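You operate a simulated robot arm through the tools that you are given. There is no shell and no other tool.

You are at the controls of a simulated robot arm. One attempt, no reset.

TASK
Set the hours from 8:00 to 20:00, save, and put water on timed.

The check looks at the end state, three seconds after you hand in, the way a careful person would. Anything else that was tipped, shoved, dropped, spilled or broken makes it a failure.

THE ROBOT
A 7-joint arm with a two-finger parallel gripper, fixed in place. Base frame: the origin is at the foot of the arm, x ahead of it, y to its left, z up. Readings come in m, rad, newtons and seconds.
Its first joint turns from -2.304 to 2.304 rad. Payload 3.91 kg.
Tool frame: the origin (TCP) lies between the finger pads and is the grasp point; the fingertips stand 0.03 m ahead of it; z points along the fingers, y is the line along which they close. Largest opening 0.11 m; finger width 0.02, thickness 0.01; the body of the gripper, 0.048 by 0.112 m, starts 0.055 m behind the TCP.
Orientation is that of the tool frame in the base frame, as [roll, pitch, yaw] about the fixed x, y, z axes, in that order (R = Rz(yaw) Ry(pitch) Rx(roll)). With the fingers straight down and closing along the base's y, the tool's x points along the base's -x, its y along +y and its z along -z.

THE INTERFACE
- The arm moves only by the tool apply_moves. Its argument "moves" is a list of rows, each an object of numbers (a shift or turn left out is 0, a gripper value left out holds the last): "wx", "wy", "wz": the turn, a rotation vector about the tool's x, y, z in rad; "tx", "ty", "tz": the shift along the tool's x, y, z in m; "grip": the closure in counts, from 0 (fully open) to 255 (shut). In form: [{"wx": .., "wy": .., "wz": .., "tx": .., "ty": .., "tz": .., "grip": ..}, ...]. A call has 1 to 20 rows; each row is the pose to reach, as a shift and turn from the pose commanded when the call began, along the tool's axes at that moment. Each row takes 0.2 s and may step no farther than 0.05 m and 0.15 rad from the row before; otherwise, or with a gripper value out of range, the whole call is refused. Where a pose cannot be reached the arm comes as near as it can. A force on the tool above 40 N (or 10 N above the force at the start of the call, whichever is more), or a blocked arm, ends the call early, and 0.2 s more pass. Each finger travels about 0.108 m/s and halts on what it meets, pressing with about 39 N; the grip force reading is that of the motor and also rises with nothing between the fingers. The clock runs only during rows and for 0.2 s after the last one: add rows that repeat a pose to give the fingers time. It gives the time, the measured TCP pose, the force on the tool (base axes), the opening and the grip force at its end, in the units of the frame above (readings bear some noise), with the torque about the TCP (base axes, N m) and any sound that the robot's microphone picked up.
- Cameras (640 x 400 px; columns grow to the right, rows downward): "scene" is fixed at [0.2183, -0.499, 1.6848]; the picture's right is [0.87, -0.49, 0.00], its down [-0.19, -0.34, -0.92] and it looks along [0.45, 0.81, -0.38] (base axes); focal length 359 px, centre (320, 200). "wrist" rides on the gripper at [0.072, 0.017, -0.103] in the tool frame; the picture's right is [-0.23, 0.97, 0.00], its down [-0.76, -0.18, -0.62] and it looks along [-0.61, -0.14, 0.78] (tool axes); focal length 222 px, centre (320, 200). There is no depth. A picture from a camera that has moved, and an enlarged one, comes with that camera's place and axes in the base frame and with its lens.
- grab_frame(camera): a new picture of that camera. It takes no simulated time.
- inspect(camera, box): a new picture of the part [left, top, right, bottom] of that camera's present view, enlarged. It takes no simulated time.
- hand_in(): hands the job in; it is judged then, once.

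Nothing tells you positions but the pictures and the camera data. Unless the task says otherwise, let go and move clear before handing in.

The tools are called after ">>>" by a JSON object that holds its "api" and its "payload". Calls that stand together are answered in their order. apply_moves: Moves the arm, as the interface text tells. Its arguments: {"type":"object","properties":{"moves":{"type":"array","items":{"type":"object","properties":{"wx":{"type":"number"},"wy":{"type":"number"},"wz":{"type":"number"},"tx":{"type":"number"},"ty":{"type":"number"},"tz":{"type":"number"},"grip":{"type":"number"}}}}},"required":["moves"]} The other tools are called the same way: grab_frame (camera) takes a picture; inspect (camera, box) takes an enlarged picture of a part of a camera's view; hand_in () hands the job in.

At the start:

```text
clock: 0.0
position: [0.4093, 0.4912, 1.419]
orientation: [-3.141, -0.001, -3.141]
ft_force: [0.2, -0.3, 0.6]
wrist_torque: [0.0, 0.0, 0.01]
finger_gap: 0.1101
grasp_force: 0.1
```

scene: 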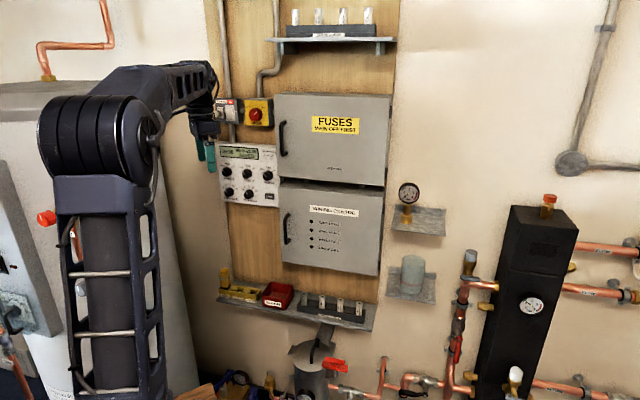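
wrist: 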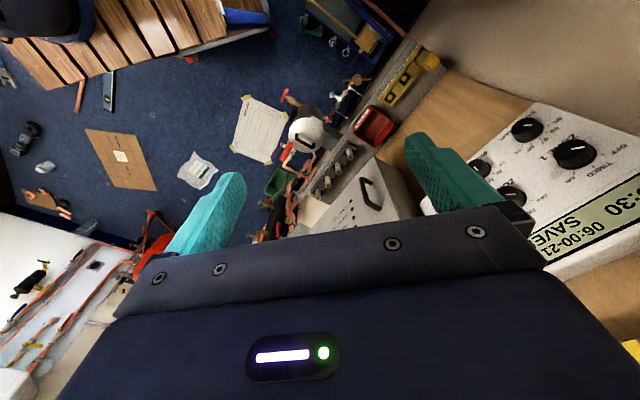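

I see a wall panel with a controller (display and six knobs) next to a fuse box. I'll take enlarged views of it first.

>>> {"api": "inspect", "payload": {"camera": "scene", "box": [205, 135, 285, 210]}}

>>> {"api": "inspect", "payload": {"camera": "wrist", "box": [420, 80, 640, 280]}}

>>> {"api": "inspect", "payload": {"camera": "scene", "box": [180, 80, 300, 155]}}

```text
5.33 times, centred on (245, 172) of scene
camera zoom: at [0.2183, -0.499, 1.6848], right [0.87, -0.49, 0.0], down [-0.19, -0.34, -0.92], along [0.45, 0.81, -0.38], focal length 1912 px, centre (720, 347)
```

zoom: 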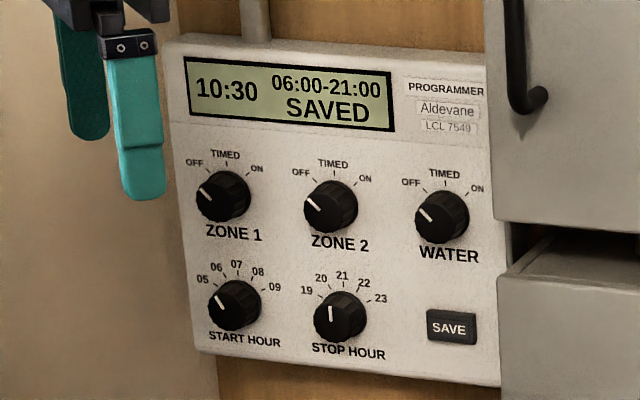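

```text
2.00 times, centred on (530, 180) of wrist
camera zoom: at [0.3373, 0.5078, 1.5217], right [0.23, 0.97, 0.0], down [0.76, -0.18, 0.62], along [0.61, -0.14, -0.78], focal length 444 px, centre (-100, 240)
```

zoom: 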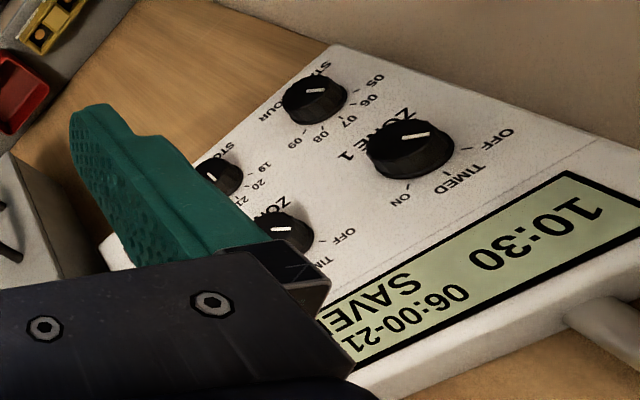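

```text
5.33 times, centred on (240, 118) of scene
camera zoom: at [0.2183, -0.499, 1.6848], right [0.87, -0.49, 0.0], down [-0.19, -0.34, -0.92], along [0.45, 0.81, -0.38], focal length 1912 px, centre (747, 640)
```

zoom: 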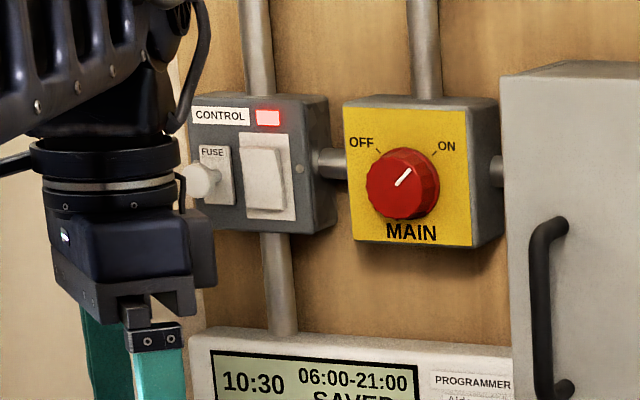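

The panel seems to be roughly square-on to the arm's radial direction (about 50° azimuth, ~0.96 m out). I'll turn the tool toward it, staying well back, and then measure it better.

>>> {"api": "apply_moves", "payload": {"moves": [{"wz": -0.14}, {"wz": -0.28}, {"wz": -0.42}, {"wz": -0.56}, {"wz": -0.7}, {"wz": -0.84}]}}

```text
clock: 1.4
position: [0.4103, 0.4893, 1.4191]
orientation: [3.141, 0.0, -2.298]
ft_force: [-0.4, 0.1, 0.4]
wrist_torque: [0.01, -0.02, 0.03]
finger_gap: 0.1099
grasp_force: 0.0
```

The tool is now facing the panel's azimuth. Next I pitch it up to horizontal and move it slightly forward and down.

>>> {"api": "apply_moves", "payload": {"moves": [{"wy": -0.143}, {"wy": -0.286}, {"wy": -0.429}, {"wy": -0.572}, {"wy": -0.715}, {"wy": -0.858}, {"wy": -1.001}, {"wy": -1.144}, {"wy": -1.287}, {"wy": -1.43}, {"wy": -1.571}, {"wy": -1.571, "tz": 0.04}, {"wy": -1.571, "tz": 0.08}, {"wy": -1.571, "tz": 0.1}]}}

>>> {"api": "grab_frame", "payload": {"camera": "wrist"}}

>>> {"api": "grab_frame", "payload": {"camera": "scene"}}

```text
clock: 4.4
position: [0.4105, 0.4897, 1.3187]
orientation: [2.823, 1.57, -2.618]
ft_force: [0.0, 0.7, -0.4]
wrist_torque: [0.0, -0.02, 0.0]
finger_gap: 0.1101
grasp_force: 0.1
```

```text
taken
camera wrist: at [0.3287, 0.4248, 1.2462], right [-0.73, 0.65, 0.23], down [-0.28, -0.58, 0.76], along [0.63, 0.49, 0.61], focal length 222 px, centre (320, 200)
```

wrist: 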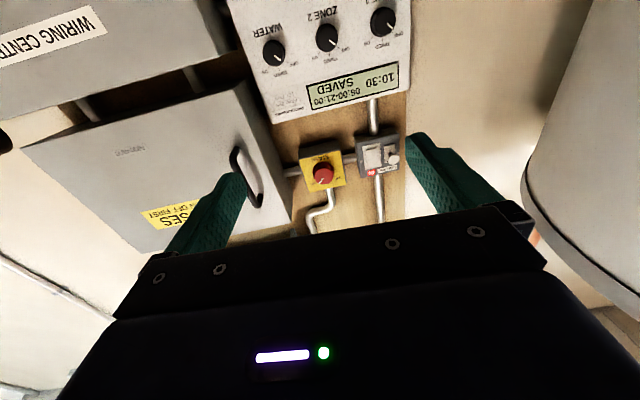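

```text
taken
```

scene: 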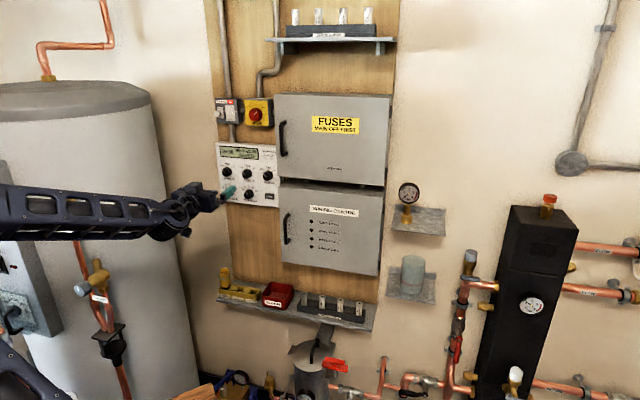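

The tool is level and well clear of the wall. I'll roll it 90° so the camera sits on the left, away from the cabinets, and lower it to knob height.

>>> {"api": "apply_moves", "payload": {"moves": [{"wz": 0.143, "tx": 0.01}, {"wz": 0.286, "tx": 0.02}, {"wz": 0.429, "tx": 0.03}, {"wz": 0.572, "tx": 0.04}, {"wz": 0.715, "tx": 0.05}, {"wz": 0.858, "tx": 0.06}, {"wz": 1.001, "tx": 0.07}, {"wz": 1.144, "tx": 0.08}, {"wz": 1.287, "tx": 0.08}, {"wz": 1.43, "tx": 0.08}, {"wz": 1.571, "tx": 0.08}]}}

>>> {"api": "grab_frame", "payload": {"camera": "wrist"}}

>>> {"api": "inspect", "payload": {"camera": "scene", "box": [205, 135, 285, 210]}}

```text
clock: 6.8
position: [0.4103, 0.49, 1.238]
orientation: [1.57, -0.002, 2.414]
ft_force: [0.8, 0.2, 0.2]
wrist_torque: [0.0, 0.0, -0.02]
finger_gap: 0.1101
grasp_force: 0.0
```

```text
taken
camera wrist: at [0.2867, 0.4624, 1.2551], right [0.17, -0.15, 0.97], down [0.15, -0.97, -0.18], along [0.97, 0.18, -0.14], focal length 222 px, centre (320, 200)
```

wrist: 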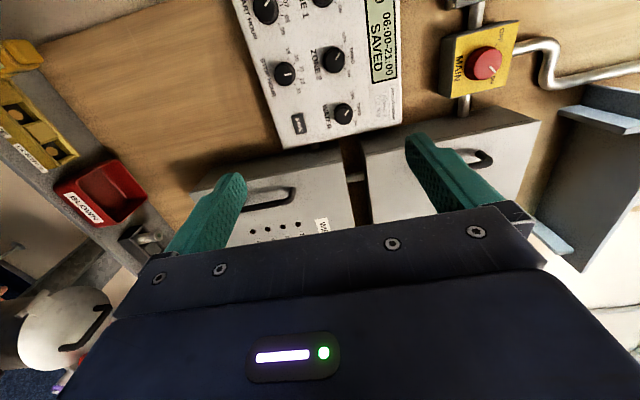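

```text
5.33 times, centred on (245, 172) of scene
camera zoom: at [0.2183, -0.499, 1.6848], right [0.87, -0.49, 0.0], down [-0.19, -0.34, -0.92], along [0.45, 0.81, -0.38], focal length 1912 px, centre (720, 347)
```

zoom: 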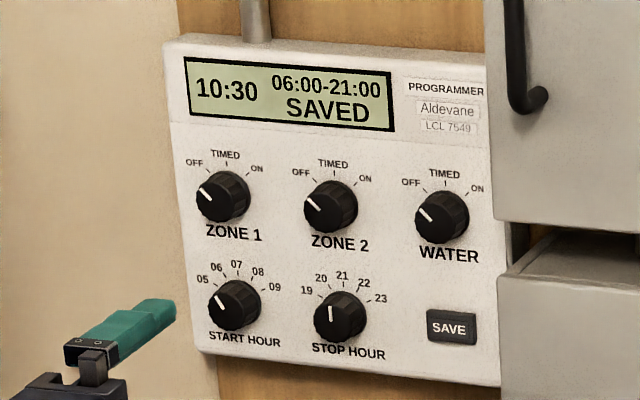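

The display confirms 06:00-21:00, and the panel is well visible in both cameras. I'll zoom in for precise triangulation.

>>> {"api": "inspect", "payload": {"camera": "wrist", "box": [220, 0, 412, 150]}}

>>> {"api": "inspect", "payload": {"camera": "scene", "box": [225, 155, 285, 205]}}

```text
2.67 times, centred on (316, 75) of wrist
camera zoom: at [0.2867, 0.4624, 1.2551], right [0.17, -0.15, 0.97], down [0.15, -0.97, -0.18], along [0.97, 0.18, -0.14], focal length 592 px, centre (331, 533)
```

zoom: 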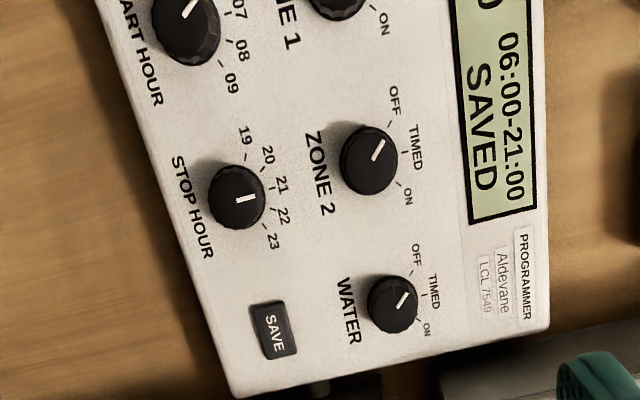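

```text
8.00 times, centred on (255, 180) of scene
camera zoom: at [0.2183, -0.499, 1.6848], right [0.87, -0.49, 0.0], down [-0.19, -0.34, -0.92], along [0.45, 0.81, -0.38], focal length 2869 px, centre (840, 360)
```

zoom: 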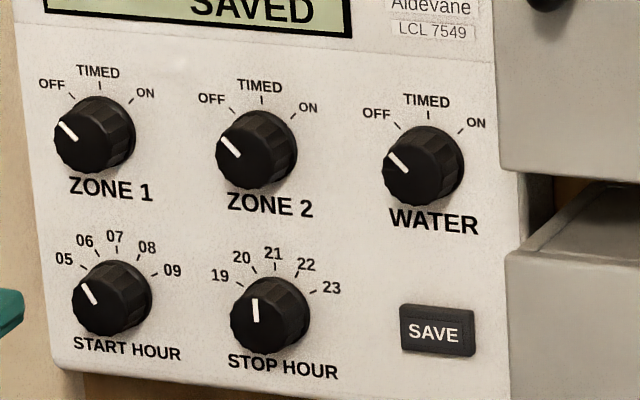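

STOP, START, WATER and ZONE 2 triangulate consistently. The wall normal is at about 42.5° azimuth, with the knob faces ~0.932 m along it and the panel face ~0.953 m. I'll square the tool to that wall and check.

>>> {"api": "apply_moves", "payload": {"moves": [{"wy": -0.05}, {"wy": -0.101}]}}

>>> {"api": "grab_frame", "payload": {"camera": "wrist"}}

```text
clock: 7.4
position: [0.4104, 0.4901, 1.239]
orientation: [1.572, -0.002, 2.31]
ft_force: [0.1, -1.3, -0.5]
wrist_torque: [0.02, -0.01, 0.07]
finger_gap: 0.1101
grasp_force: 0.1
```

```text
taken
camera wrist: at [0.2845, 0.4747, 1.2554], right [0.15, -0.17, 0.97], down [0.05, -0.98, -0.18], along [0.99, 0.08, -0.14], focal length 222 px, centre (320, 200)
```

wrist: 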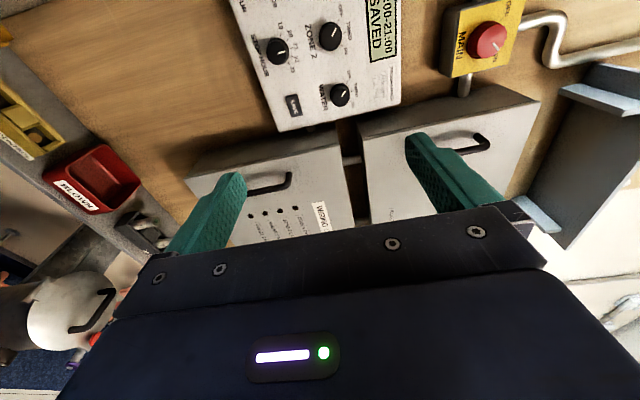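

>>> {"api": "inspect", "payload": {"camera": "wrist", "box": [240, 60, 432, 180]}}

>>> {"api": "inspect", "payload": {"camera": "scene", "box": [240, 140, 304, 190]}}

```text
3.33 times, centred on (336, 120) of wrist
camera zoom: at [0.2845, 0.4747, 1.2554], right [0.15, -0.17, 0.97], down [0.05, -0.98, -0.18], along [0.99, 0.08, -0.14], focal length 740 px, centre (267, 467)
```

zoom: 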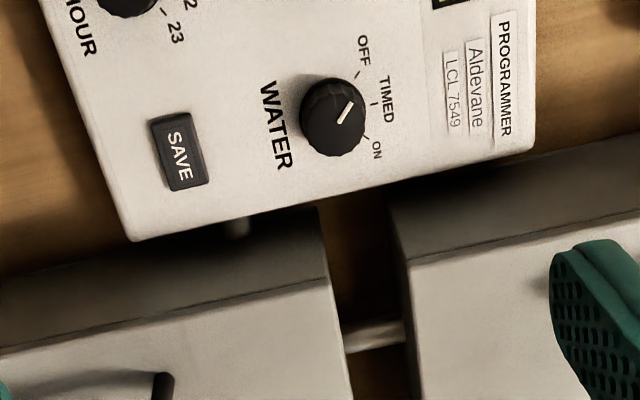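

```text
8.00 times, centred on (272, 165) of scene
camera zoom: at [0.2183, -0.499, 1.6848], right [0.87, -0.49, 0.0], down [-0.19, -0.34, -0.92], along [0.45, 0.81, -0.38], focal length 2869 px, centre (704, 480)
```

zoom: 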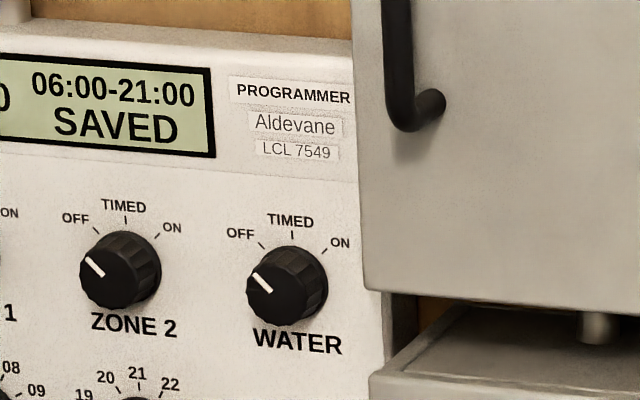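

The cabinet's front edge is about 6.5 cm right of the WATER knob and stands ~6 cm proud of the panel, so the approach is clear. I'll move to a pre-grasp in front of START HOUR, rolled -29°, with the fingers partly closed.

>>> {"api": "apply_moves", "payload": {"moves": [{"tx": 0.025, "ty": -0.01, "tz": 0.0, "wz": -0.1, "grip": 120}, {"tx": 0.05, "ty": -0.02, "tz": 0.03, "wz": -0.2}, {"tx": 0.075, "ty": -0.03, "tz": 0.06, "wz": -0.3}, {"tx": 0.1, "ty": -0.04, "tz": 0.09, "wz": -0.4}, {"tx": 0.125, "ty": -0.05, "tz": 0.12, "wz": -0.5}, {"tx": 0.139, "ty": -0.054, "tz": 0.16, "wz": -0.53}, {"tx": 0.139, "ty": -0.054, "tz": 0.196, "wz": -0.53}, {"tx": 0.139, "ty": -0.054, "tz": 0.196, "wz": -0.53}]}}

>>> {"api": "grab_frame", "payload": {"camera": "wrist"}}

>>> {"api": "inspect", "payload": {"camera": "scene", "box": [205, 135, 285, 210]}}

```text
clock: 9.2
position: [0.4614, 0.7239, 1.1845]
orientation: [1.57, 0.53, 2.311]
ft_force: [0.5, 0.2, -0.2]
wrist_torque: [-0.01, 0.0, 0.01]
finger_gap: 0.0582
grasp_force: 0.1
```

```text
taken
camera wrist: at [0.3363, 0.7072, 1.1622], right [-0.2, 0.22, 0.96], down [0.04, -0.97, 0.23], along [0.98, 0.09, 0.18], focal length 222 px, centre (320, 200)
```

wrist: 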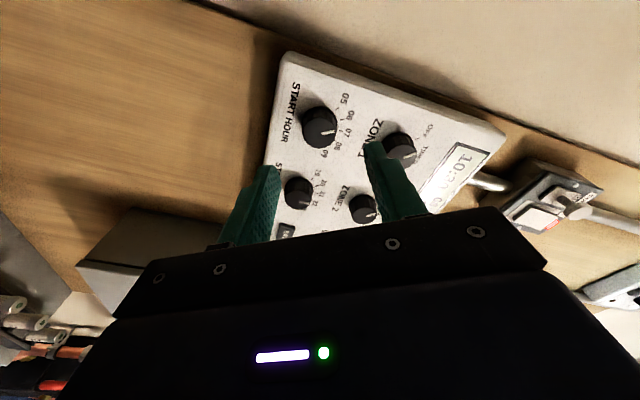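

```text
5.33 times, centred on (245, 172) of scene
camera zoom: at [0.2183, -0.499, 1.6848], right [0.87, -0.49, 0.0], down [-0.19, -0.34, -0.92], along [0.45, 0.81, -0.38], focal length 1912 px, centre (720, 347)
```

zoom: 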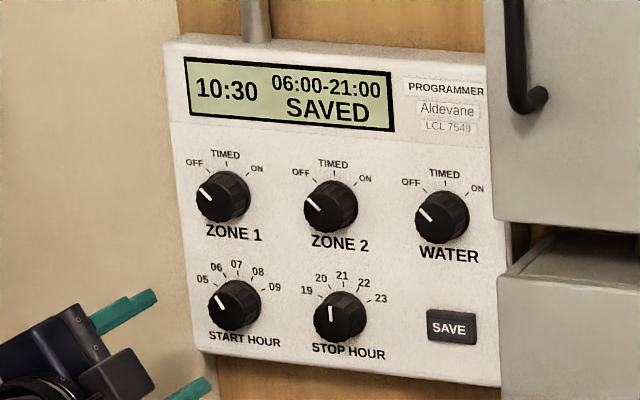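

>>> {"api": "inspect", "payload": {"camera": "wrist", "box": [250, 70, 410, 230]}}

```text
2.50 times, centred on (330, 150) of wrist
camera zoom: at [0.3363, 0.7072, 1.1622], right [-0.2, 0.22, 0.96], down [0.04, -0.97, 0.23], along [0.98, 0.09, 0.18], focal length 555 px, centre (295, 325)
```

zoom: 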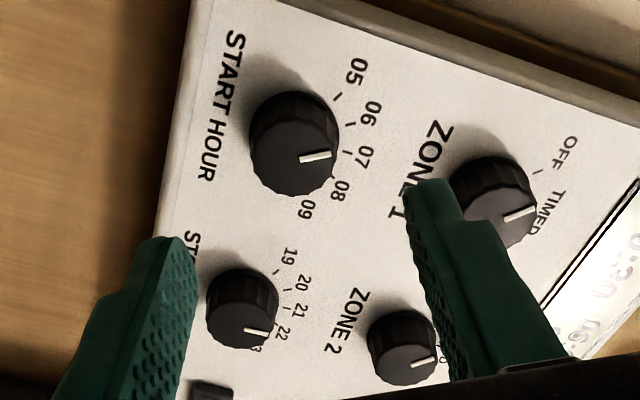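

Triangulating from the wrist views alone puts the panel 1 cm or so nearer than the scene camera suggests, since the scene axes are coarsely rounded. I'll back off and take two wider wrist views of the whole panel to pin it down properly.

>>> {"api": "apply_moves", "payload": {"moves": [{"tz": -0.04, "wz": -0.13}, {"tz": -0.08, "wz": -0.26}, {"tz": -0.12, "wz": -0.39}, {"tz": -0.16, "wz": -0.52}, {"tz": -0.2, "wz": -0.65}, {"tz": -0.21, "wz": -0.78}, {"tz": -0.21, "wz": -0.91}, {"tz": -0.21, "wz": -1.04}, {"tz": -0.21, "wz": -1.04}]}}

>>> {"api": "grab_frame", "payload": {"camera": "wrist"}}

>>> {"api": "inspect", "payload": {"camera": "wrist", "box": [220, 40, 412, 160]}}

```text
clock: 11.4
position: [0.3526, 0.5699, 1.191]
orientation: [1.942, 1.508, 2.649]
ft_force: [0.9, -0.1, -0.1]
wrist_torque: [0.0, 0.01, 0.0]
finger_gap: 0.0581
grasp_force: 0.1
stopped in row 9: the arm was blocked; the commanded pose is now the measured one
```

```text
taken
camera wrist: at [0.2574, 0.5193, 1.1217], right [-0.62, 0.73, 0.28], down [-0.32, -0.56, 0.76], along [0.72, 0.38, 0.58], focal length 222 px, centre (320, 200)
```

wrist: 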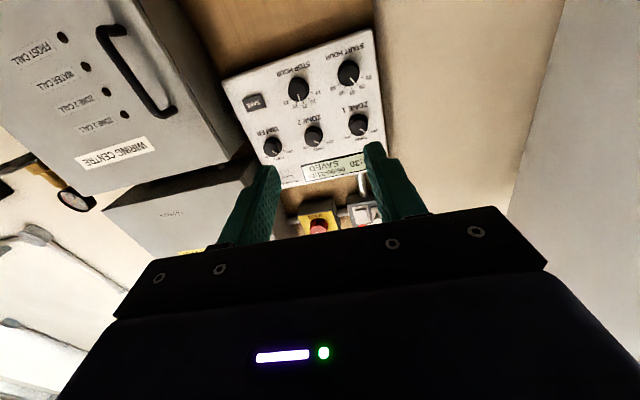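

```text
3.33 times, centred on (316, 100) of wrist
camera zoom: at [0.2574, 0.5193, 1.1217], right [-0.62, 0.73, 0.28], down [-0.32, -0.56, 0.76], along [0.72, 0.38, 0.58], focal length 740 px, centre (333, 533)
```

zoom: 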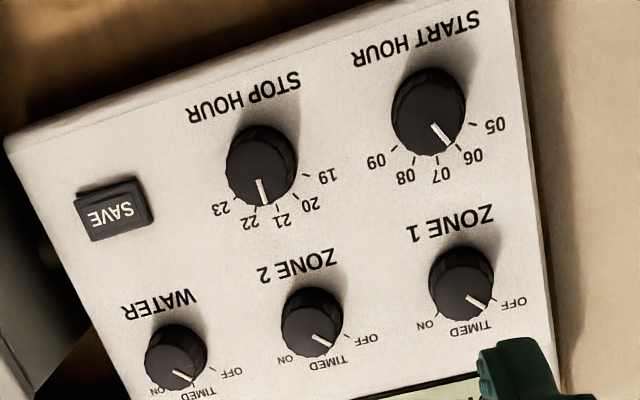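

The arm was blocked short of its pose with no tool force, which suggests a joint limit. I'll check the scene before moving further.

>>> {"api": "grab_frame", "payload": {"camera": "scene"}}

```text
taken
```

scene: 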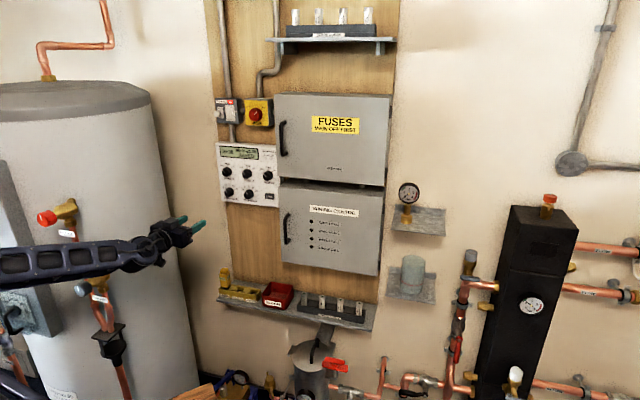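

Nothing looks disturbed, so it's probably a retraction or joint limit. I'll shift right, away from the tank side, for the second view.

>>> {"api": "apply_moves", "payload": {"moves": [{"ty": -0.04}, {"ty": -0.08}, {"ty": -0.12}, {"ty": -0.16}, {"ty": -0.2}]}}

>>> {"api": "grab_frame", "payload": {"camera": "wrist"}}

>>> {"api": "inspect", "payload": {"camera": "wrist", "box": [300, 20, 492, 140]}}

```text
clock: 12.6
position: [0.4578, 0.427, 1.1843]
orientation: [1.904, 1.53, 2.624]
ft_force: [-0.8, -0.3, -0.6]
wrist_torque: [-0.01, -0.02, -0.04]
finger_gap: 0.0584
grasp_force: 0.0
```

```text
taken
camera wrist: at [0.3656, 0.3732, 1.1124], right [-0.63, 0.73, 0.27], down [-0.32, -0.56, 0.76], along [0.7, 0.4, 0.59], focal length 222 px, centre (320, 200)
```

wrist: 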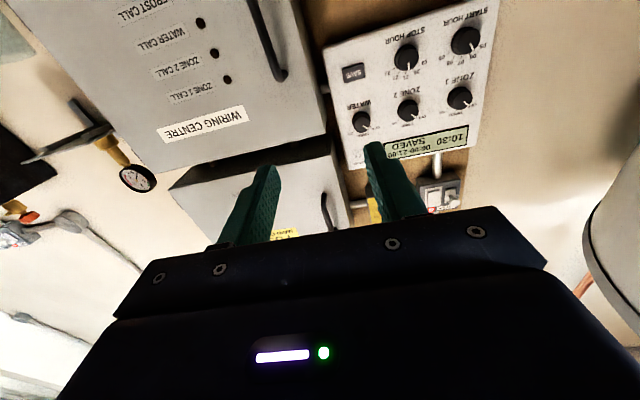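

```text
3.33 times, centred on (396, 80) of wrist
camera zoom: at [0.3656, 0.3732, 1.1124], right [-0.63, 0.73, 0.27], down [-0.32, -0.56, 0.76], along [0.7, 0.4, 0.59], focal length 740 px, centre (67, 600)
```

zoom: 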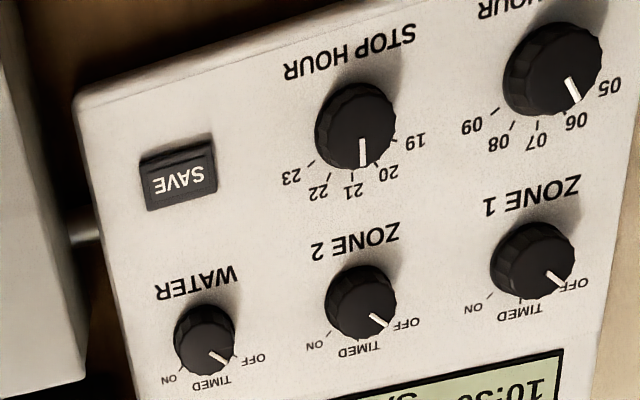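

The two new views agree to within a millimetre. The wall normal is at 45°, with the knob faces at 0.923 m along it and the panel at about 0.945 m. In lateral t (m, positive to the right) and z, START is at t=-0.179, z=1.185, STOP at t=-0.0965, z=1.185, WATER at t=-0.0145, z=1.266 and SAVE at t=-0.0145, z=1.185. I'll correct the tool orientation to match.

>>> {"api": "apply_moves", "payload": {"moves": [{"wx": -0.0653, "wy": -0.0108, "wz": -0.0386}]}}

```text
clock: 13.0
position: [0.457, 0.4267, 1.1841]
orientation: [1.958, 1.569, 2.742]
ft_force: [-0.2, 0.1, -1.0]
wrist_torque: [-0.01, 0.01, 0.0]
finger_gap: 0.0582
grasp_force: 0.1
```

Orientation is now square. Moving to pre-grasp in front of START HOUR.

>>> {"api": "apply_moves", "payload": {"moves": [{"ty": 0.025, "tz": 0.026, "wz": 0.13}, {"ty": 0.05, "tz": 0.052, "wz": 0.26}, {"ty": 0.075, "tz": 0.078, "wz": 0.39}, {"ty": 0.1, "tz": 0.104, "wz": 0.52}, {"ty": 0.125, "tz": 0.13, "wz": 0.65}, {"ty": 0.15, "tz": 0.156, "wz": 0.78}, {"ty": 0.175, "tz": 0.182, "wz": 0.91}, {"ty": 0.2, "tz": 0.205, "wz": 1.02}, {"ty": 0.2, "tz": 0.205, "wz": 1.02}]}}

>>> {"api": "inspect", "payload": {"camera": "wrist", "box": [230, 50, 422, 200]}}

```text
clock: 15.0
position: [0.4619, 0.714, 1.1842]
orientation: [1.573, 0.547, 2.353]
ft_force: [1.2, 0.2, 0.5]
wrist_torque: [0.0, -0.01, 0.0]
finger_gap: 0.0581
grasp_force: 0.0
```

```text
2.67 times, centred on (326, 125) of wrist
camera zoom: at [0.3378, 0.6915, 1.1614], right [-0.22, 0.22, 0.95], down [0.08, -0.97, 0.25], along [0.97, 0.13, 0.19], focal length 592 px, centre (304, 400)
```

zoom: 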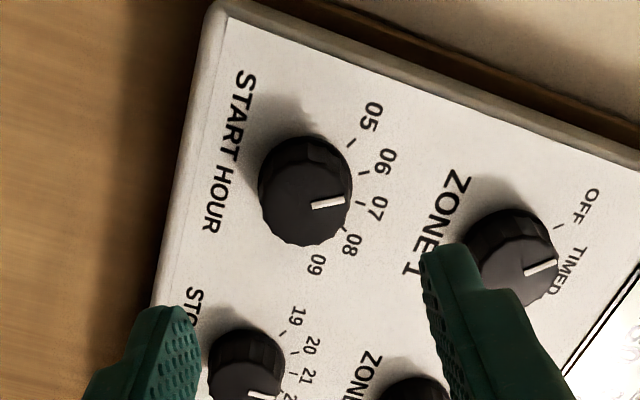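

The prediction matches the picture within a pixel or so. Advancing straight onto START HOUR.

>>> {"api": "apply_moves", "payload": {"moves": [{"tz": 0.03}, {"tz": 0.05}, {"tz": 0.065}, {"tz": 0.0785}, {"tz": 0.0785}]}}

>>> {"api": "grab_frame", "payload": {"camera": "wrist"}}

>>> {"api": "inspect", "payload": {"camera": "scene", "box": [205, 135, 285, 210]}}

```text
clock: 16.2
position: [0.5171, 0.7694, 1.1847]
orientation: [1.573, 0.548, 2.356]
ft_force: [-0.6, 0.8, 0.3]
wrist_torque: [0.02, -0.02, 0.0]
finger_gap: 0.0582
grasp_force: 0.1
```

```text
taken
camera wrist: at [0.393, 0.7463, 1.1607], right [-0.22, 0.22, 0.95], down [0.08, -0.97, 0.25], along [0.97, 0.13, 0.19], focal length 222 px, centre (320, 200)
```

wrist: 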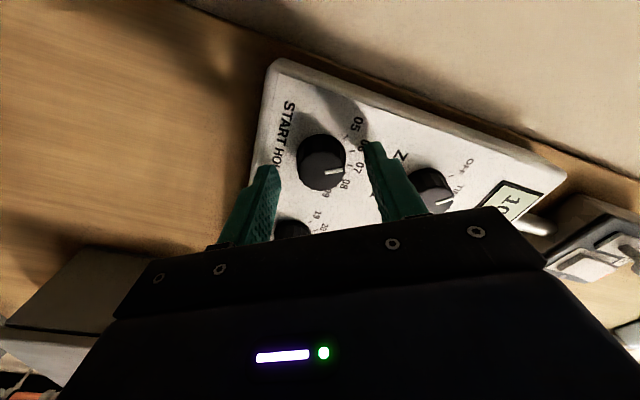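

```text
5.33 times, centred on (245, 172) of scene
camera zoom: at [0.2183, -0.499, 1.6848], right [0.87, -0.49, 0.0], down [-0.19, -0.34, -0.92], along [0.45, 0.81, -0.38], focal length 1912 px, centre (720, 347)
```

zoom: 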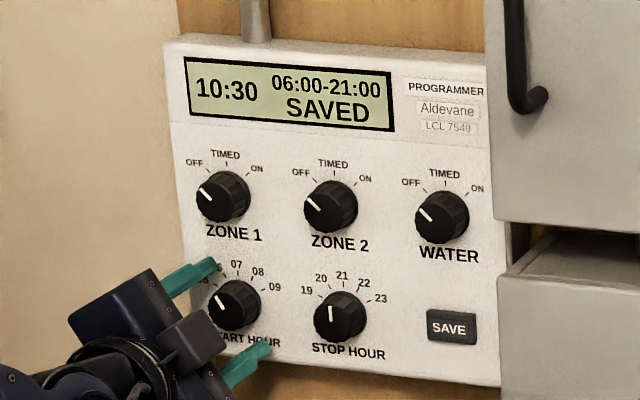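

The tips straddle the knob and are centred. Closing on it.

>>> {"api": "apply_moves", "payload": {"moves": [{"grip": 255}, {"grip": 255}, {"grip": 255}]}}

>>> {"api": "inspect", "payload": {"camera": "wrist", "box": [230, 50, 422, 200]}}

```text
clock: 17.0
position: [0.5161, 0.7681, 1.1839]
orientation: [1.571, 0.548, 2.353]
ft_force: [2.1, 9.5, 10.2]
wrist_torque: [0.14, -0.13, 0.27]
finger_gap: 0.0323
grasp_force: 45.0
```

```text
2.67 times, centred on (326, 125) of wrist
camera zoom: at [0.3928, 0.7465, 1.1614], right [-0.22, 0.22, 0.95], down [0.08, -0.97, 0.25], along [0.97, 0.13, 0.2], focal length 592 px, centre (304, 400)
```

zoom: 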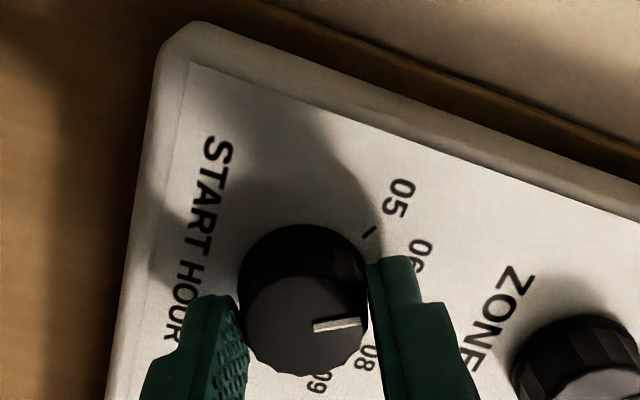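

The knob is gripped (gap 32 mm). I'll turn it clockwise in stages and watch.

>>> {"api": "apply_moves", "payload": {"moves": [{"wz": 0.09}, {"wz": 0.18}, {"wz": 0.27}, {"wz": 0.36}, {"wz": 0.45}, {"wz": 0.53}, {"wz": 0.53}]}}

>>> {"api": "inspect", "payload": {"camera": "wrist", "box": [230, 50, 422, 200]}}

>>> {"api": "inspect", "payload": {"camera": "scene", "box": [205, 135, 285, 210]}}

```text
clock: 18.6
position: [0.5171, 0.7691, 1.1843]
orientation: [1.571, 0.017, 2.354]
ft_force: [1.4, 29.1, 17.4]
wrist_torque: [0.23, -0.23, 0.55]
finger_gap: 0.0319
grasp_force: 45.1
```

```text
2.67 times, centred on (326, 125) of wrist
camera zoom: at [0.3913, 0.7478, 1.2002], right [0.15, -0.15, 0.98], down [0.1, -0.98, -0.16], along [0.98, 0.12, -0.13], focal length 592 px, centre (304, 400)
```

zoom: 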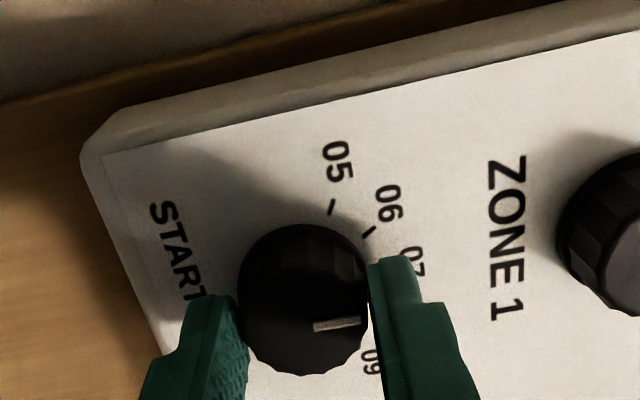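

```text
5.33 times, centred on (245, 172) of scene
camera zoom: at [0.2183, -0.499, 1.6848], right [0.87, -0.49, 0.0], down [-0.19, -0.34, -0.92], along [0.45, 0.81, -0.38], focal length 1912 px, centre (720, 347)
```

zoom: 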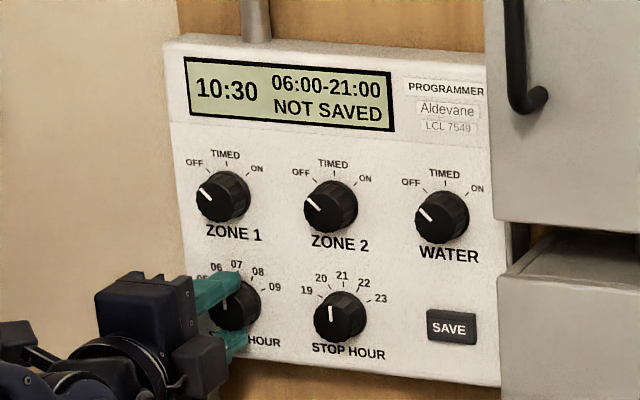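

The START knob turned with the gripper to 07, and the display now reads NOT SAVED. A side load is building up from ~1 mm misalignment, so I'll ease it off before continuing.

>>> {"api": "apply_moves", "payload": {"moves": [{"tx": 0.001, "ty": 0.0005, "tz": 0.001}]}}

```text
clock: 19.0
position: [0.5172, 0.7691, 1.1845]
orientation: [1.572, 0.017, 2.352]
ft_force: [-5.3, 15.0, 15.1]
wrist_torque: [0.39, -0.38, 0.63]
finger_gap: 0.0321
grasp_force: 45.1
```

>>> {"api": "apply_moves", "payload": {"moves": [{"tx": 0.0015, "ty": 0.001, "tz": 0.0003}]}}

```text
clock: 19.4
position: [0.5167, 0.7692, 1.1853]
orientation: [1.575, 0.021, 2.351]
ft_force: [-12.4, -17.0, 2.9]
wrist_torque: [0.27, -0.25, 0.17]
finger_gap: 0.032
grasp_force: 45.2
```

>>> {"api": "apply_moves", "payload": {"moves": [{"tz": -0.0007}]}}

```text
clock: 19.8
position: [0.5159, 0.7685, 1.1845]
orientation: [1.574, 0.019, 2.35]
ft_force: [-5.1, -16.8, -8.4]
wrist_torque: [-0.12, 0.1, -0.99]
finger_gap: 0.0319
grasp_force: 45.0
```

The loads are moderate now. Continuing the clockwise turn another 30° to 08.

>>> {"api": "apply_moves", "payload": {"moves": [{"wz": 0.09}, {"wz": 0.18}, {"wz": 0.27}, {"wz": 0.36}, {"wz": 0.45}, {"wz": 0.54}, {"wz": 0.54}]}}

>>> {"api": "inspect", "payload": {"camera": "wrist", "box": [230, 50, 422, 200]}}

>>> {"api": "inspect", "payload": {"camera": "scene", "box": [205, 135, 285, 210]}}

```text
clock: 20.7
position: [0.5169, 0.7681, 1.1854]
orientation: [1.574, -0.256, 2.351]
ft_force: [-5.1, -11.6, -0.4]
wrist_torque: [0.04, -0.02, 0.13]
finger_gap: 0.0319
grasp_force: 45.0
stopped in row 4: the force on the tool passed its limit at 42 N (the readings are from after the stop); the commanded pose is now the measured one
```

```text
2.67 times, centred on (326, 125) of wrist
camera zoom: at [0.3961, 0.7433, 1.2197], right [0.33, -0.33, 0.88], down [0.04, -0.93, -0.36], along [0.94, 0.16, -0.29], focal length 592 px, centre (304, 400)
```

zoom: 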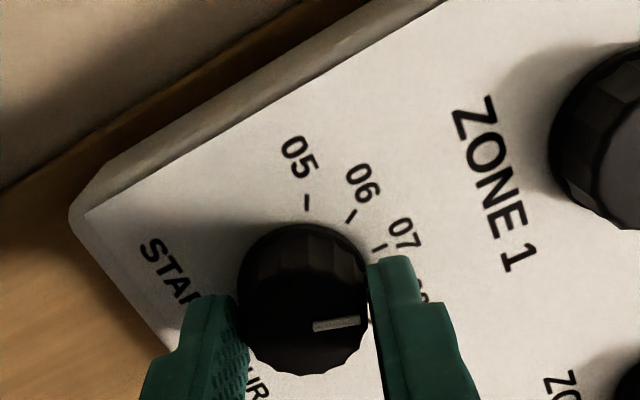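

```text
5.33 times, centred on (245, 172) of scene
camera zoom: at [0.2183, -0.499, 1.6848], right [0.87, -0.49, 0.0], down [-0.19, -0.34, -0.92], along [0.45, 0.81, -0.38], focal length 1912 px, centre (720, 347)
```

zoom: 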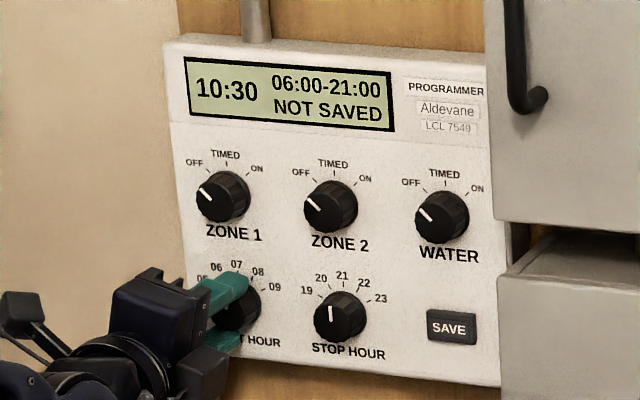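

The stop relaxed the load and the pointer is at about +15°. I'll continue in smaller increments.

>>> {"api": "apply_moves", "payload": {"moves": [{"wz": 0.05}, {"wz": 0.1}, {"wz": 0.14}, {"wz": 0.14}]}}

```text
clock: 21.7
position: [0.5152, 0.7698, 1.1852]
orientation: [1.575, -0.4, 2.351]
ft_force: [-5.0, -13.8, 0.3]
wrist_torque: [-0.14, 0.17, -0.8]
finger_gap: 0.0319
grasp_force: 45.0
```

>>> {"api": "apply_moves", "payload": {"moves": [{"wz": 0.05}, {"wz": 0.1}, {"wz": 0.13}, {"wz": 0.13}]}}

>>> {"api": "inspect", "payload": {"camera": "wrist", "box": [230, 50, 422, 200]}}

```text
clock: 22.7
position: [0.5166, 0.7686, 1.1843]
orientation: [1.575, -0.527, 2.35]
ft_force: [-3.1, -9.7, 3.7]
wrist_torque: [0.07, -0.09, -0.12]
finger_gap: 0.0324
grasp_force: 44.8
```

```text
2.67 times, centred on (326, 125) of wrist
camera zoom: at [0.4044, 0.735, 1.2358], right [0.49, -0.49, 0.73], down [-0.04, -0.84, -0.53], along [0.87, 0.23, -0.43], focal length 592 px, centre (304, 400)
```

zoom: 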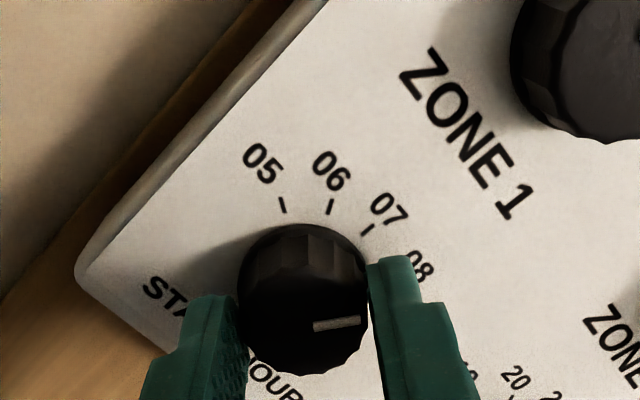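

The tool has turned about 61° in total, with the knob fixed in the grip. Releasing and backing off to see where it sits.

>>> {"api": "apply_moves", "payload": {"moves": [{"grip": 120}, {"grip": 120}, {"grip": 120}, {"tz": -0.02}, {"tz": -0.05}, {"tz": -0.08}, {"tz": -0.08}]}}

>>> {"api": "inspect", "payload": {"camera": "wrist", "box": [230, 50, 422, 200]}}

>>> {"api": "inspect", "payload": {"camera": "scene", "box": [205, 135, 285, 210]}}

```text
clock: 24.3
position: [0.4597, 0.7124, 1.185]
orientation: [1.576, -0.528, 2.35]
ft_force: [-0.9, -0.1, -0.2]
wrist_torque: [0.01, 0.04, 0.0]
finger_gap: 0.0581
grasp_force: 0.0
```

```text
2.67 times, centred on (326, 125) of wrist
camera zoom: at [0.3465, 0.6784, 1.236], right [0.48, -0.48, 0.73], down [-0.04, -0.84, -0.53], along [0.87, 0.23, -0.43], focal length 592 px, centre (304, 400)
```

zoom: 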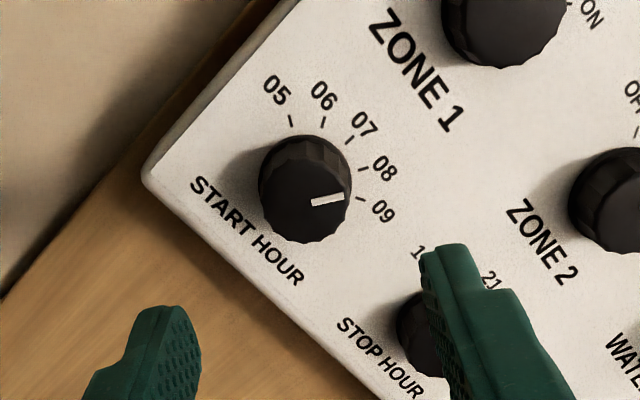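

```text
5.33 times, centred on (245, 172) of scene
camera zoom: at [0.2183, -0.499, 1.6848], right [0.87, -0.49, 0.0], down [-0.19, -0.34, -0.92], along [0.45, 0.81, -0.38], focal length 1912 px, centre (720, 347)
```

zoom: 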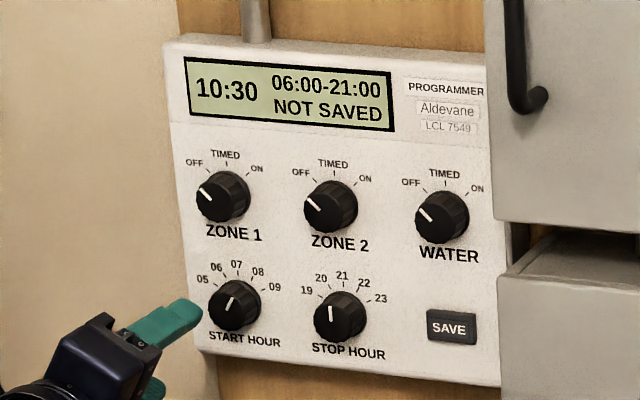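

>>> {"api": "inspect", "payload": {"camera": "scene", "box": [228, 180, 260, 204]}}

```text
16.00 times, centred on (244, 192) of scene
camera zoom: at [0.2183, -0.499, 1.6848], right [0.87, -0.49, 0.0], down [-0.19, -0.34, -0.92], along [0.45, 0.81, -0.38], focal length 5737 px, centre (1536, 328)
```

zoom: 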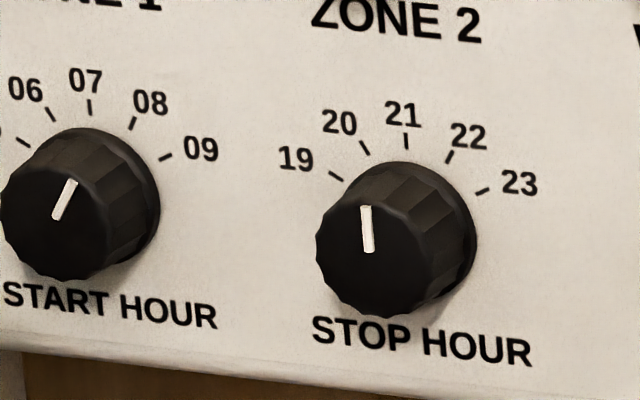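

START HOUR now points at 08. Next I move in front of STOP HOUR, with the tool rolled +15°, ready to turn counter-clockwise.

>>> {"api": "apply_moves", "payload": {"moves": [{"tx": -0.025, "ty": 0.0146, "wz": -0.1}, {"tx": -0.05, "ty": 0.0292, "wz": -0.2}, {"tx": -0.0714, "ty": 0.0417, "wz": -0.266}, {"tx": -0.0714, "ty": 0.0417, "wz": -0.266}]}}

>>> {"api": "inspect", "payload": {"camera": "wrist", "box": [230, 50, 422, 200]}}

```text
clock: 25.3
position: [0.5187, 0.6549, 1.1862]
orientation: [1.573, -0.26, 2.35]
ft_force: [-0.1, 0.8, -0.1]
wrist_torque: [0.02, -0.01, 0.0]
finger_gap: 0.0583
grasp_force: 0.1
```

```text
2.67 times, centred on (326, 125) of wrist
camera zoom: at [0.3983, 0.6292, 1.2213], right [0.33, -0.33, 0.88], down [0.04, -0.93, -0.37], along [0.94, 0.16, -0.3], focal length 592 px, centre (304, 400)
```

zoom: 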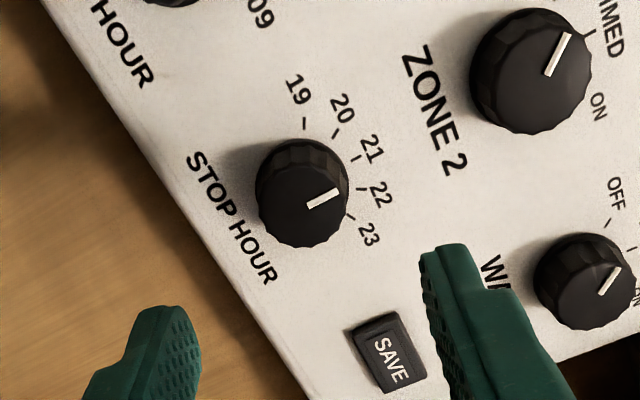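

>>> {"api": "apply_moves", "payload": {"moves": [{"tz": 0.03, "ty": -0.001}, {"tz": 0.055, "ty": -0.001}, {"tz": 0.07, "ty": -0.001}, {"tz": 0.079, "ty": -0.001}, {"tz": 0.079, "ty": -0.001, "grip": 120}, {"tz": 0.079, "ty": -0.001, "grip": 255}, {"tz": 0.079, "ty": -0.001, "grip": 255}, {"tz": 0.079, "ty": -0.001, "grip": 255}]}}

>>> {"api": "inspect", "payload": {"camera": "wrist", "box": [230, 50, 422, 200]}}

```text
clock: 27.1
position: [0.5753, 0.7095, 1.1849]
orientation: [1.573, -0.261, 2.353]
ft_force: [6.8, 7.1, 15.8]
wrist_torque: [0.27, -0.3, -0.01]
finger_gap: 0.032
grasp_force: 45.8
```

```text
2.67 times, centred on (326, 125) of wrist
camera zoom: at [0.4544, 0.6847, 1.2198], right [0.33, -0.33, 0.88], down [0.04, -0.93, -0.37], along [0.94, 0.16, -0.29], focal length 592 px, centre (304, 400)
```

zoom: 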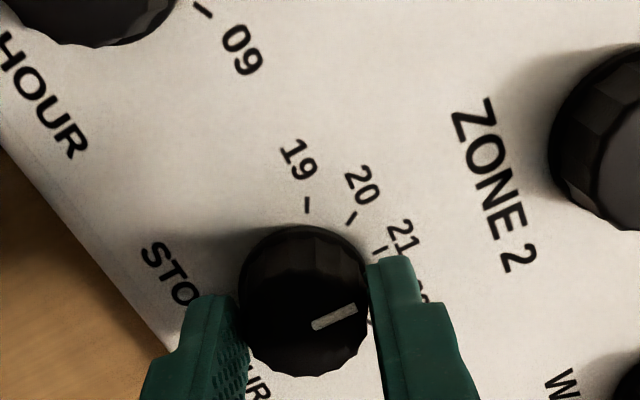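

Gripped with a moderate load. Turning STOP counter-clockwise about 30°.

>>> {"api": "apply_moves", "payload": {"moves": [{"wz": -0.05, "ty": 0.0004}, {"wz": -0.1, "ty": 0.0004}, {"wz": -0.15, "ty": 0.0004}, {"wz": -0.2, "ty": 0.0004}, {"wz": -0.26, "ty": 0.0004}]}}

```text
clock: 28.3
position: [0.5749, 0.7095, 1.1841]
orientation: [1.572, 0.0, 2.353]
ft_force: [18.7, 21.0, 26.5]
wrist_torque: [0.47, -0.49, -0.15]
finger_gap: 0.0318
grasp_force: 44.7
```

>>> {"api": "apply_moves", "payload": {"moves": [{"ty": 0.0008, "tz": 0.0008}, {"ty": 0.0008, "tz": 0.0008}]}}

```text
clock: 28.9
position: [0.5745, 0.7106, 1.1849]
orientation: [1.573, 0.0, 2.353]
ft_force: [7.0, 7.8, 25.7]
wrist_torque: [0.64, -0.62, -0.02]
finger_gap: 0.0319
grasp_force: 45.1
```

>>> {"api": "apply_moves", "payload": {"moves": [{"ty": 0.001, "tz": 0.0003}, {"ty": 0.0015, "tz": 0.0003}]}}

```text
clock: 29.5
position: [0.5748, 0.7105, 1.1849]
orientation: [1.576, -0.001, 2.35]
ft_force: [7.8, 2.9, 9.9]
wrist_torque: [0.32, -0.33, 0.29]
finger_gap: 0.032
grasp_force: 45.2
```

Load eased. Finishing the turn.

>>> {"api": "apply_moves", "payload": {"moves": [{"wz": -0.05}, {"wz": -0.1}, {"wz": -0.15}, {"wz": -0.2}, {"wz": -0.27}, {"wz": -0.27}]}}

>>> {"api": "inspect", "payload": {"camera": "wrist", "box": [230, 50, 422, 200]}}

```text
clock: 30.9
position: [0.5756, 0.7095, 1.184]
orientation: [1.579, 0.27, 2.355]
ft_force: [-6.5, -13.2, -14.3]
wrist_torque: [-0.24, 0.28, -0.44]
finger_gap: 0.0318
grasp_force: 45.4
```

```text
2.67 times, centred on (326, 125) of wrist
camera zoom: at [0.448, 0.6907, 1.1823], right [-0.02, 0.03, 1.0], down [0.11, -0.99, 0.04], along [0.99, 0.11, 0.02], focal length 592 px, centre (304, 400)
```

zoom: 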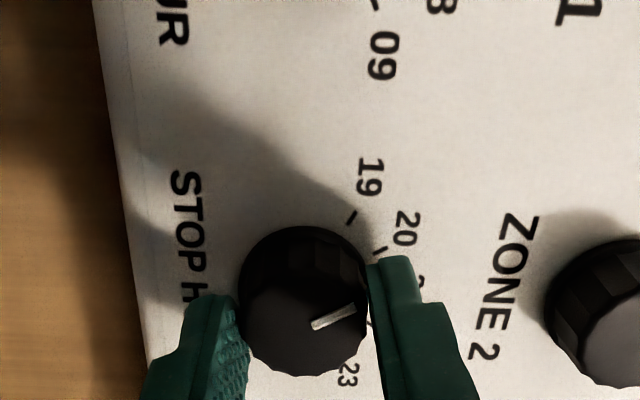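

Turned about 30°. Releasing and checking.

>>> {"api": "apply_moves", "payload": {"moves": [{"grip": 120}, {"grip": 120}, {"grip": 120}, {"tz": -0.02}, {"tz": -0.05}, {"tz": -0.08}, {"tz": -0.08}]}}

>>> {"api": "inspect", "payload": {"camera": "scene", "box": [228, 180, 260, 204]}}

>>> {"api": "inspect", "payload": {"camera": "scene", "box": [205, 135, 285, 210]}}

>>> {"api": "inspect", "payload": {"camera": "wrist", "box": [230, 50, 422, 200]}}

```text
clock: 32.5
position: [0.5193, 0.655, 1.1867]
orientation: [1.575, 0.271, 2.353]
ft_force: [0.3, 0.2, -0.4]
wrist_torque: [0.03, 0.03, 0.02]
finger_gap: 0.0582
grasp_force: 0.0
```

```text
16.00 times, centred on (244, 192) of scene
camera zoom: at [0.2183, -0.499, 1.6848], right [0.87, -0.49, 0.0], down [-0.19, -0.34, -0.92], along [0.45, 0.81, -0.38], focal length 5737 px, centre (1536, 328)
```

zoom: 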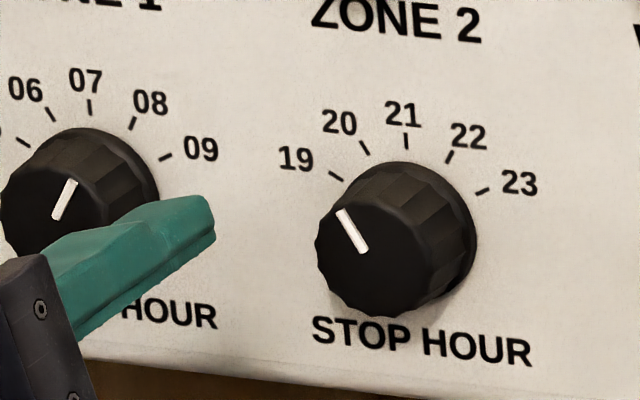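

```text
5.33 times, centred on (245, 172) of scene
camera zoom: at [0.2183, -0.499, 1.6848], right [0.87, -0.49, 0.0], down [-0.19, -0.34, -0.92], along [0.45, 0.81, -0.38], focal length 1912 px, centre (720, 347)
```

zoom: 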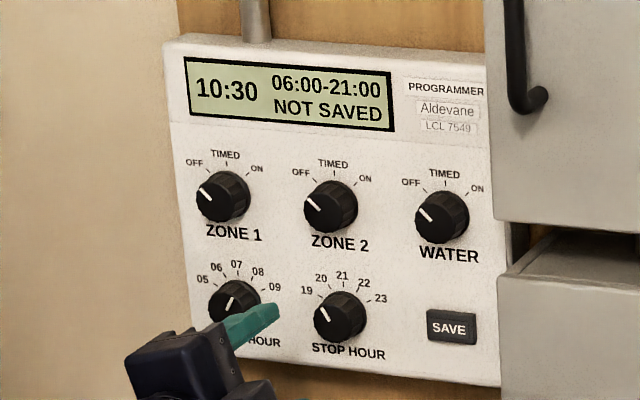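

```text
2.67 times, centred on (326, 125) of wrist
camera zoom: at [0.3928, 0.6353, 1.183], right [-0.03, 0.03, 1.0], down [0.11, -0.99, 0.03], along [0.99, 0.11, 0.02], focal length 592 px, centre (304, 400)
```

zoom: 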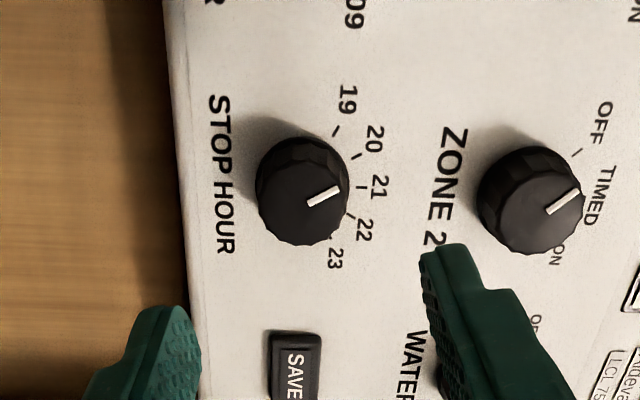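

Both hour knobs now line up with 08 and 20. Next I shut the fingers and move in front of the SAVE button.

>>> {"api": "apply_moves", "payload": {"moves": [{"tx": -0.026, "ty": -0.0079, "wz": 0.09, "grip": 255}, {"tx": -0.052, "ty": -0.0157, "wz": 0.18}, {"tx": -0.078, "ty": -0.0236, "wz": 0.27}, {"tx": -0.078, "ty": -0.0236, "wz": 0.27}]}}

>>> {"api": "grab_frame", "payload": {"camera": "wrist"}}

>>> {"api": "inspect", "payload": {"camera": "scene", "box": [205, 135, 285, 210]}}

```text
clock: 33.5
position: [0.5768, 0.5981, 1.1839]
orientation: [1.574, -0.002, 2.352]
ft_force: [-0.8, 0.9, 0.5]
wrist_torque: [-0.03, -0.04, -0.02]
finger_gap: 0.0001
grasp_force: 37.7
```

```text
taken
camera wrist: at [0.4513, 0.5769, 1.2005], right [0.16, -0.16, 0.97], down [0.09, -0.98, -0.18], along [0.98, 0.12, -0.15], focal length 222 px, centre (320, 200)
```

wrist: 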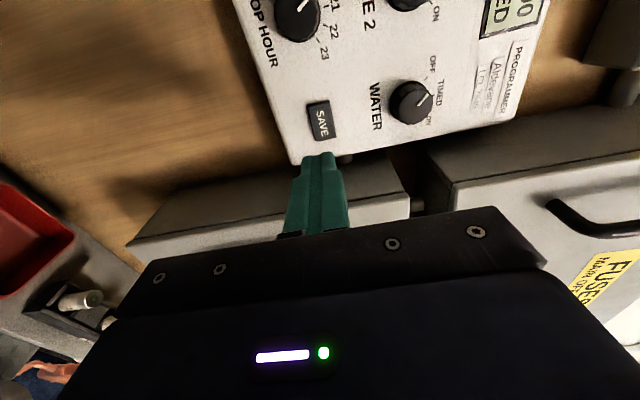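

```text
5.33 times, centred on (245, 172) of scene
camera zoom: at [0.2183, -0.499, 1.6848], right [0.87, -0.49, 0.0], down [-0.19, -0.34, -0.92], along [0.45, 0.81, -0.38], focal length 1912 px, centre (720, 347)
```

zoom: 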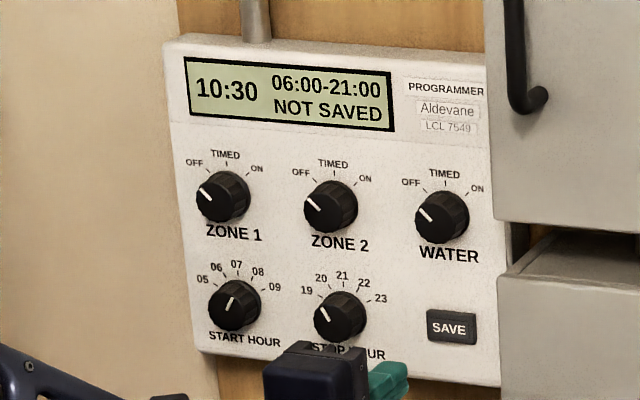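

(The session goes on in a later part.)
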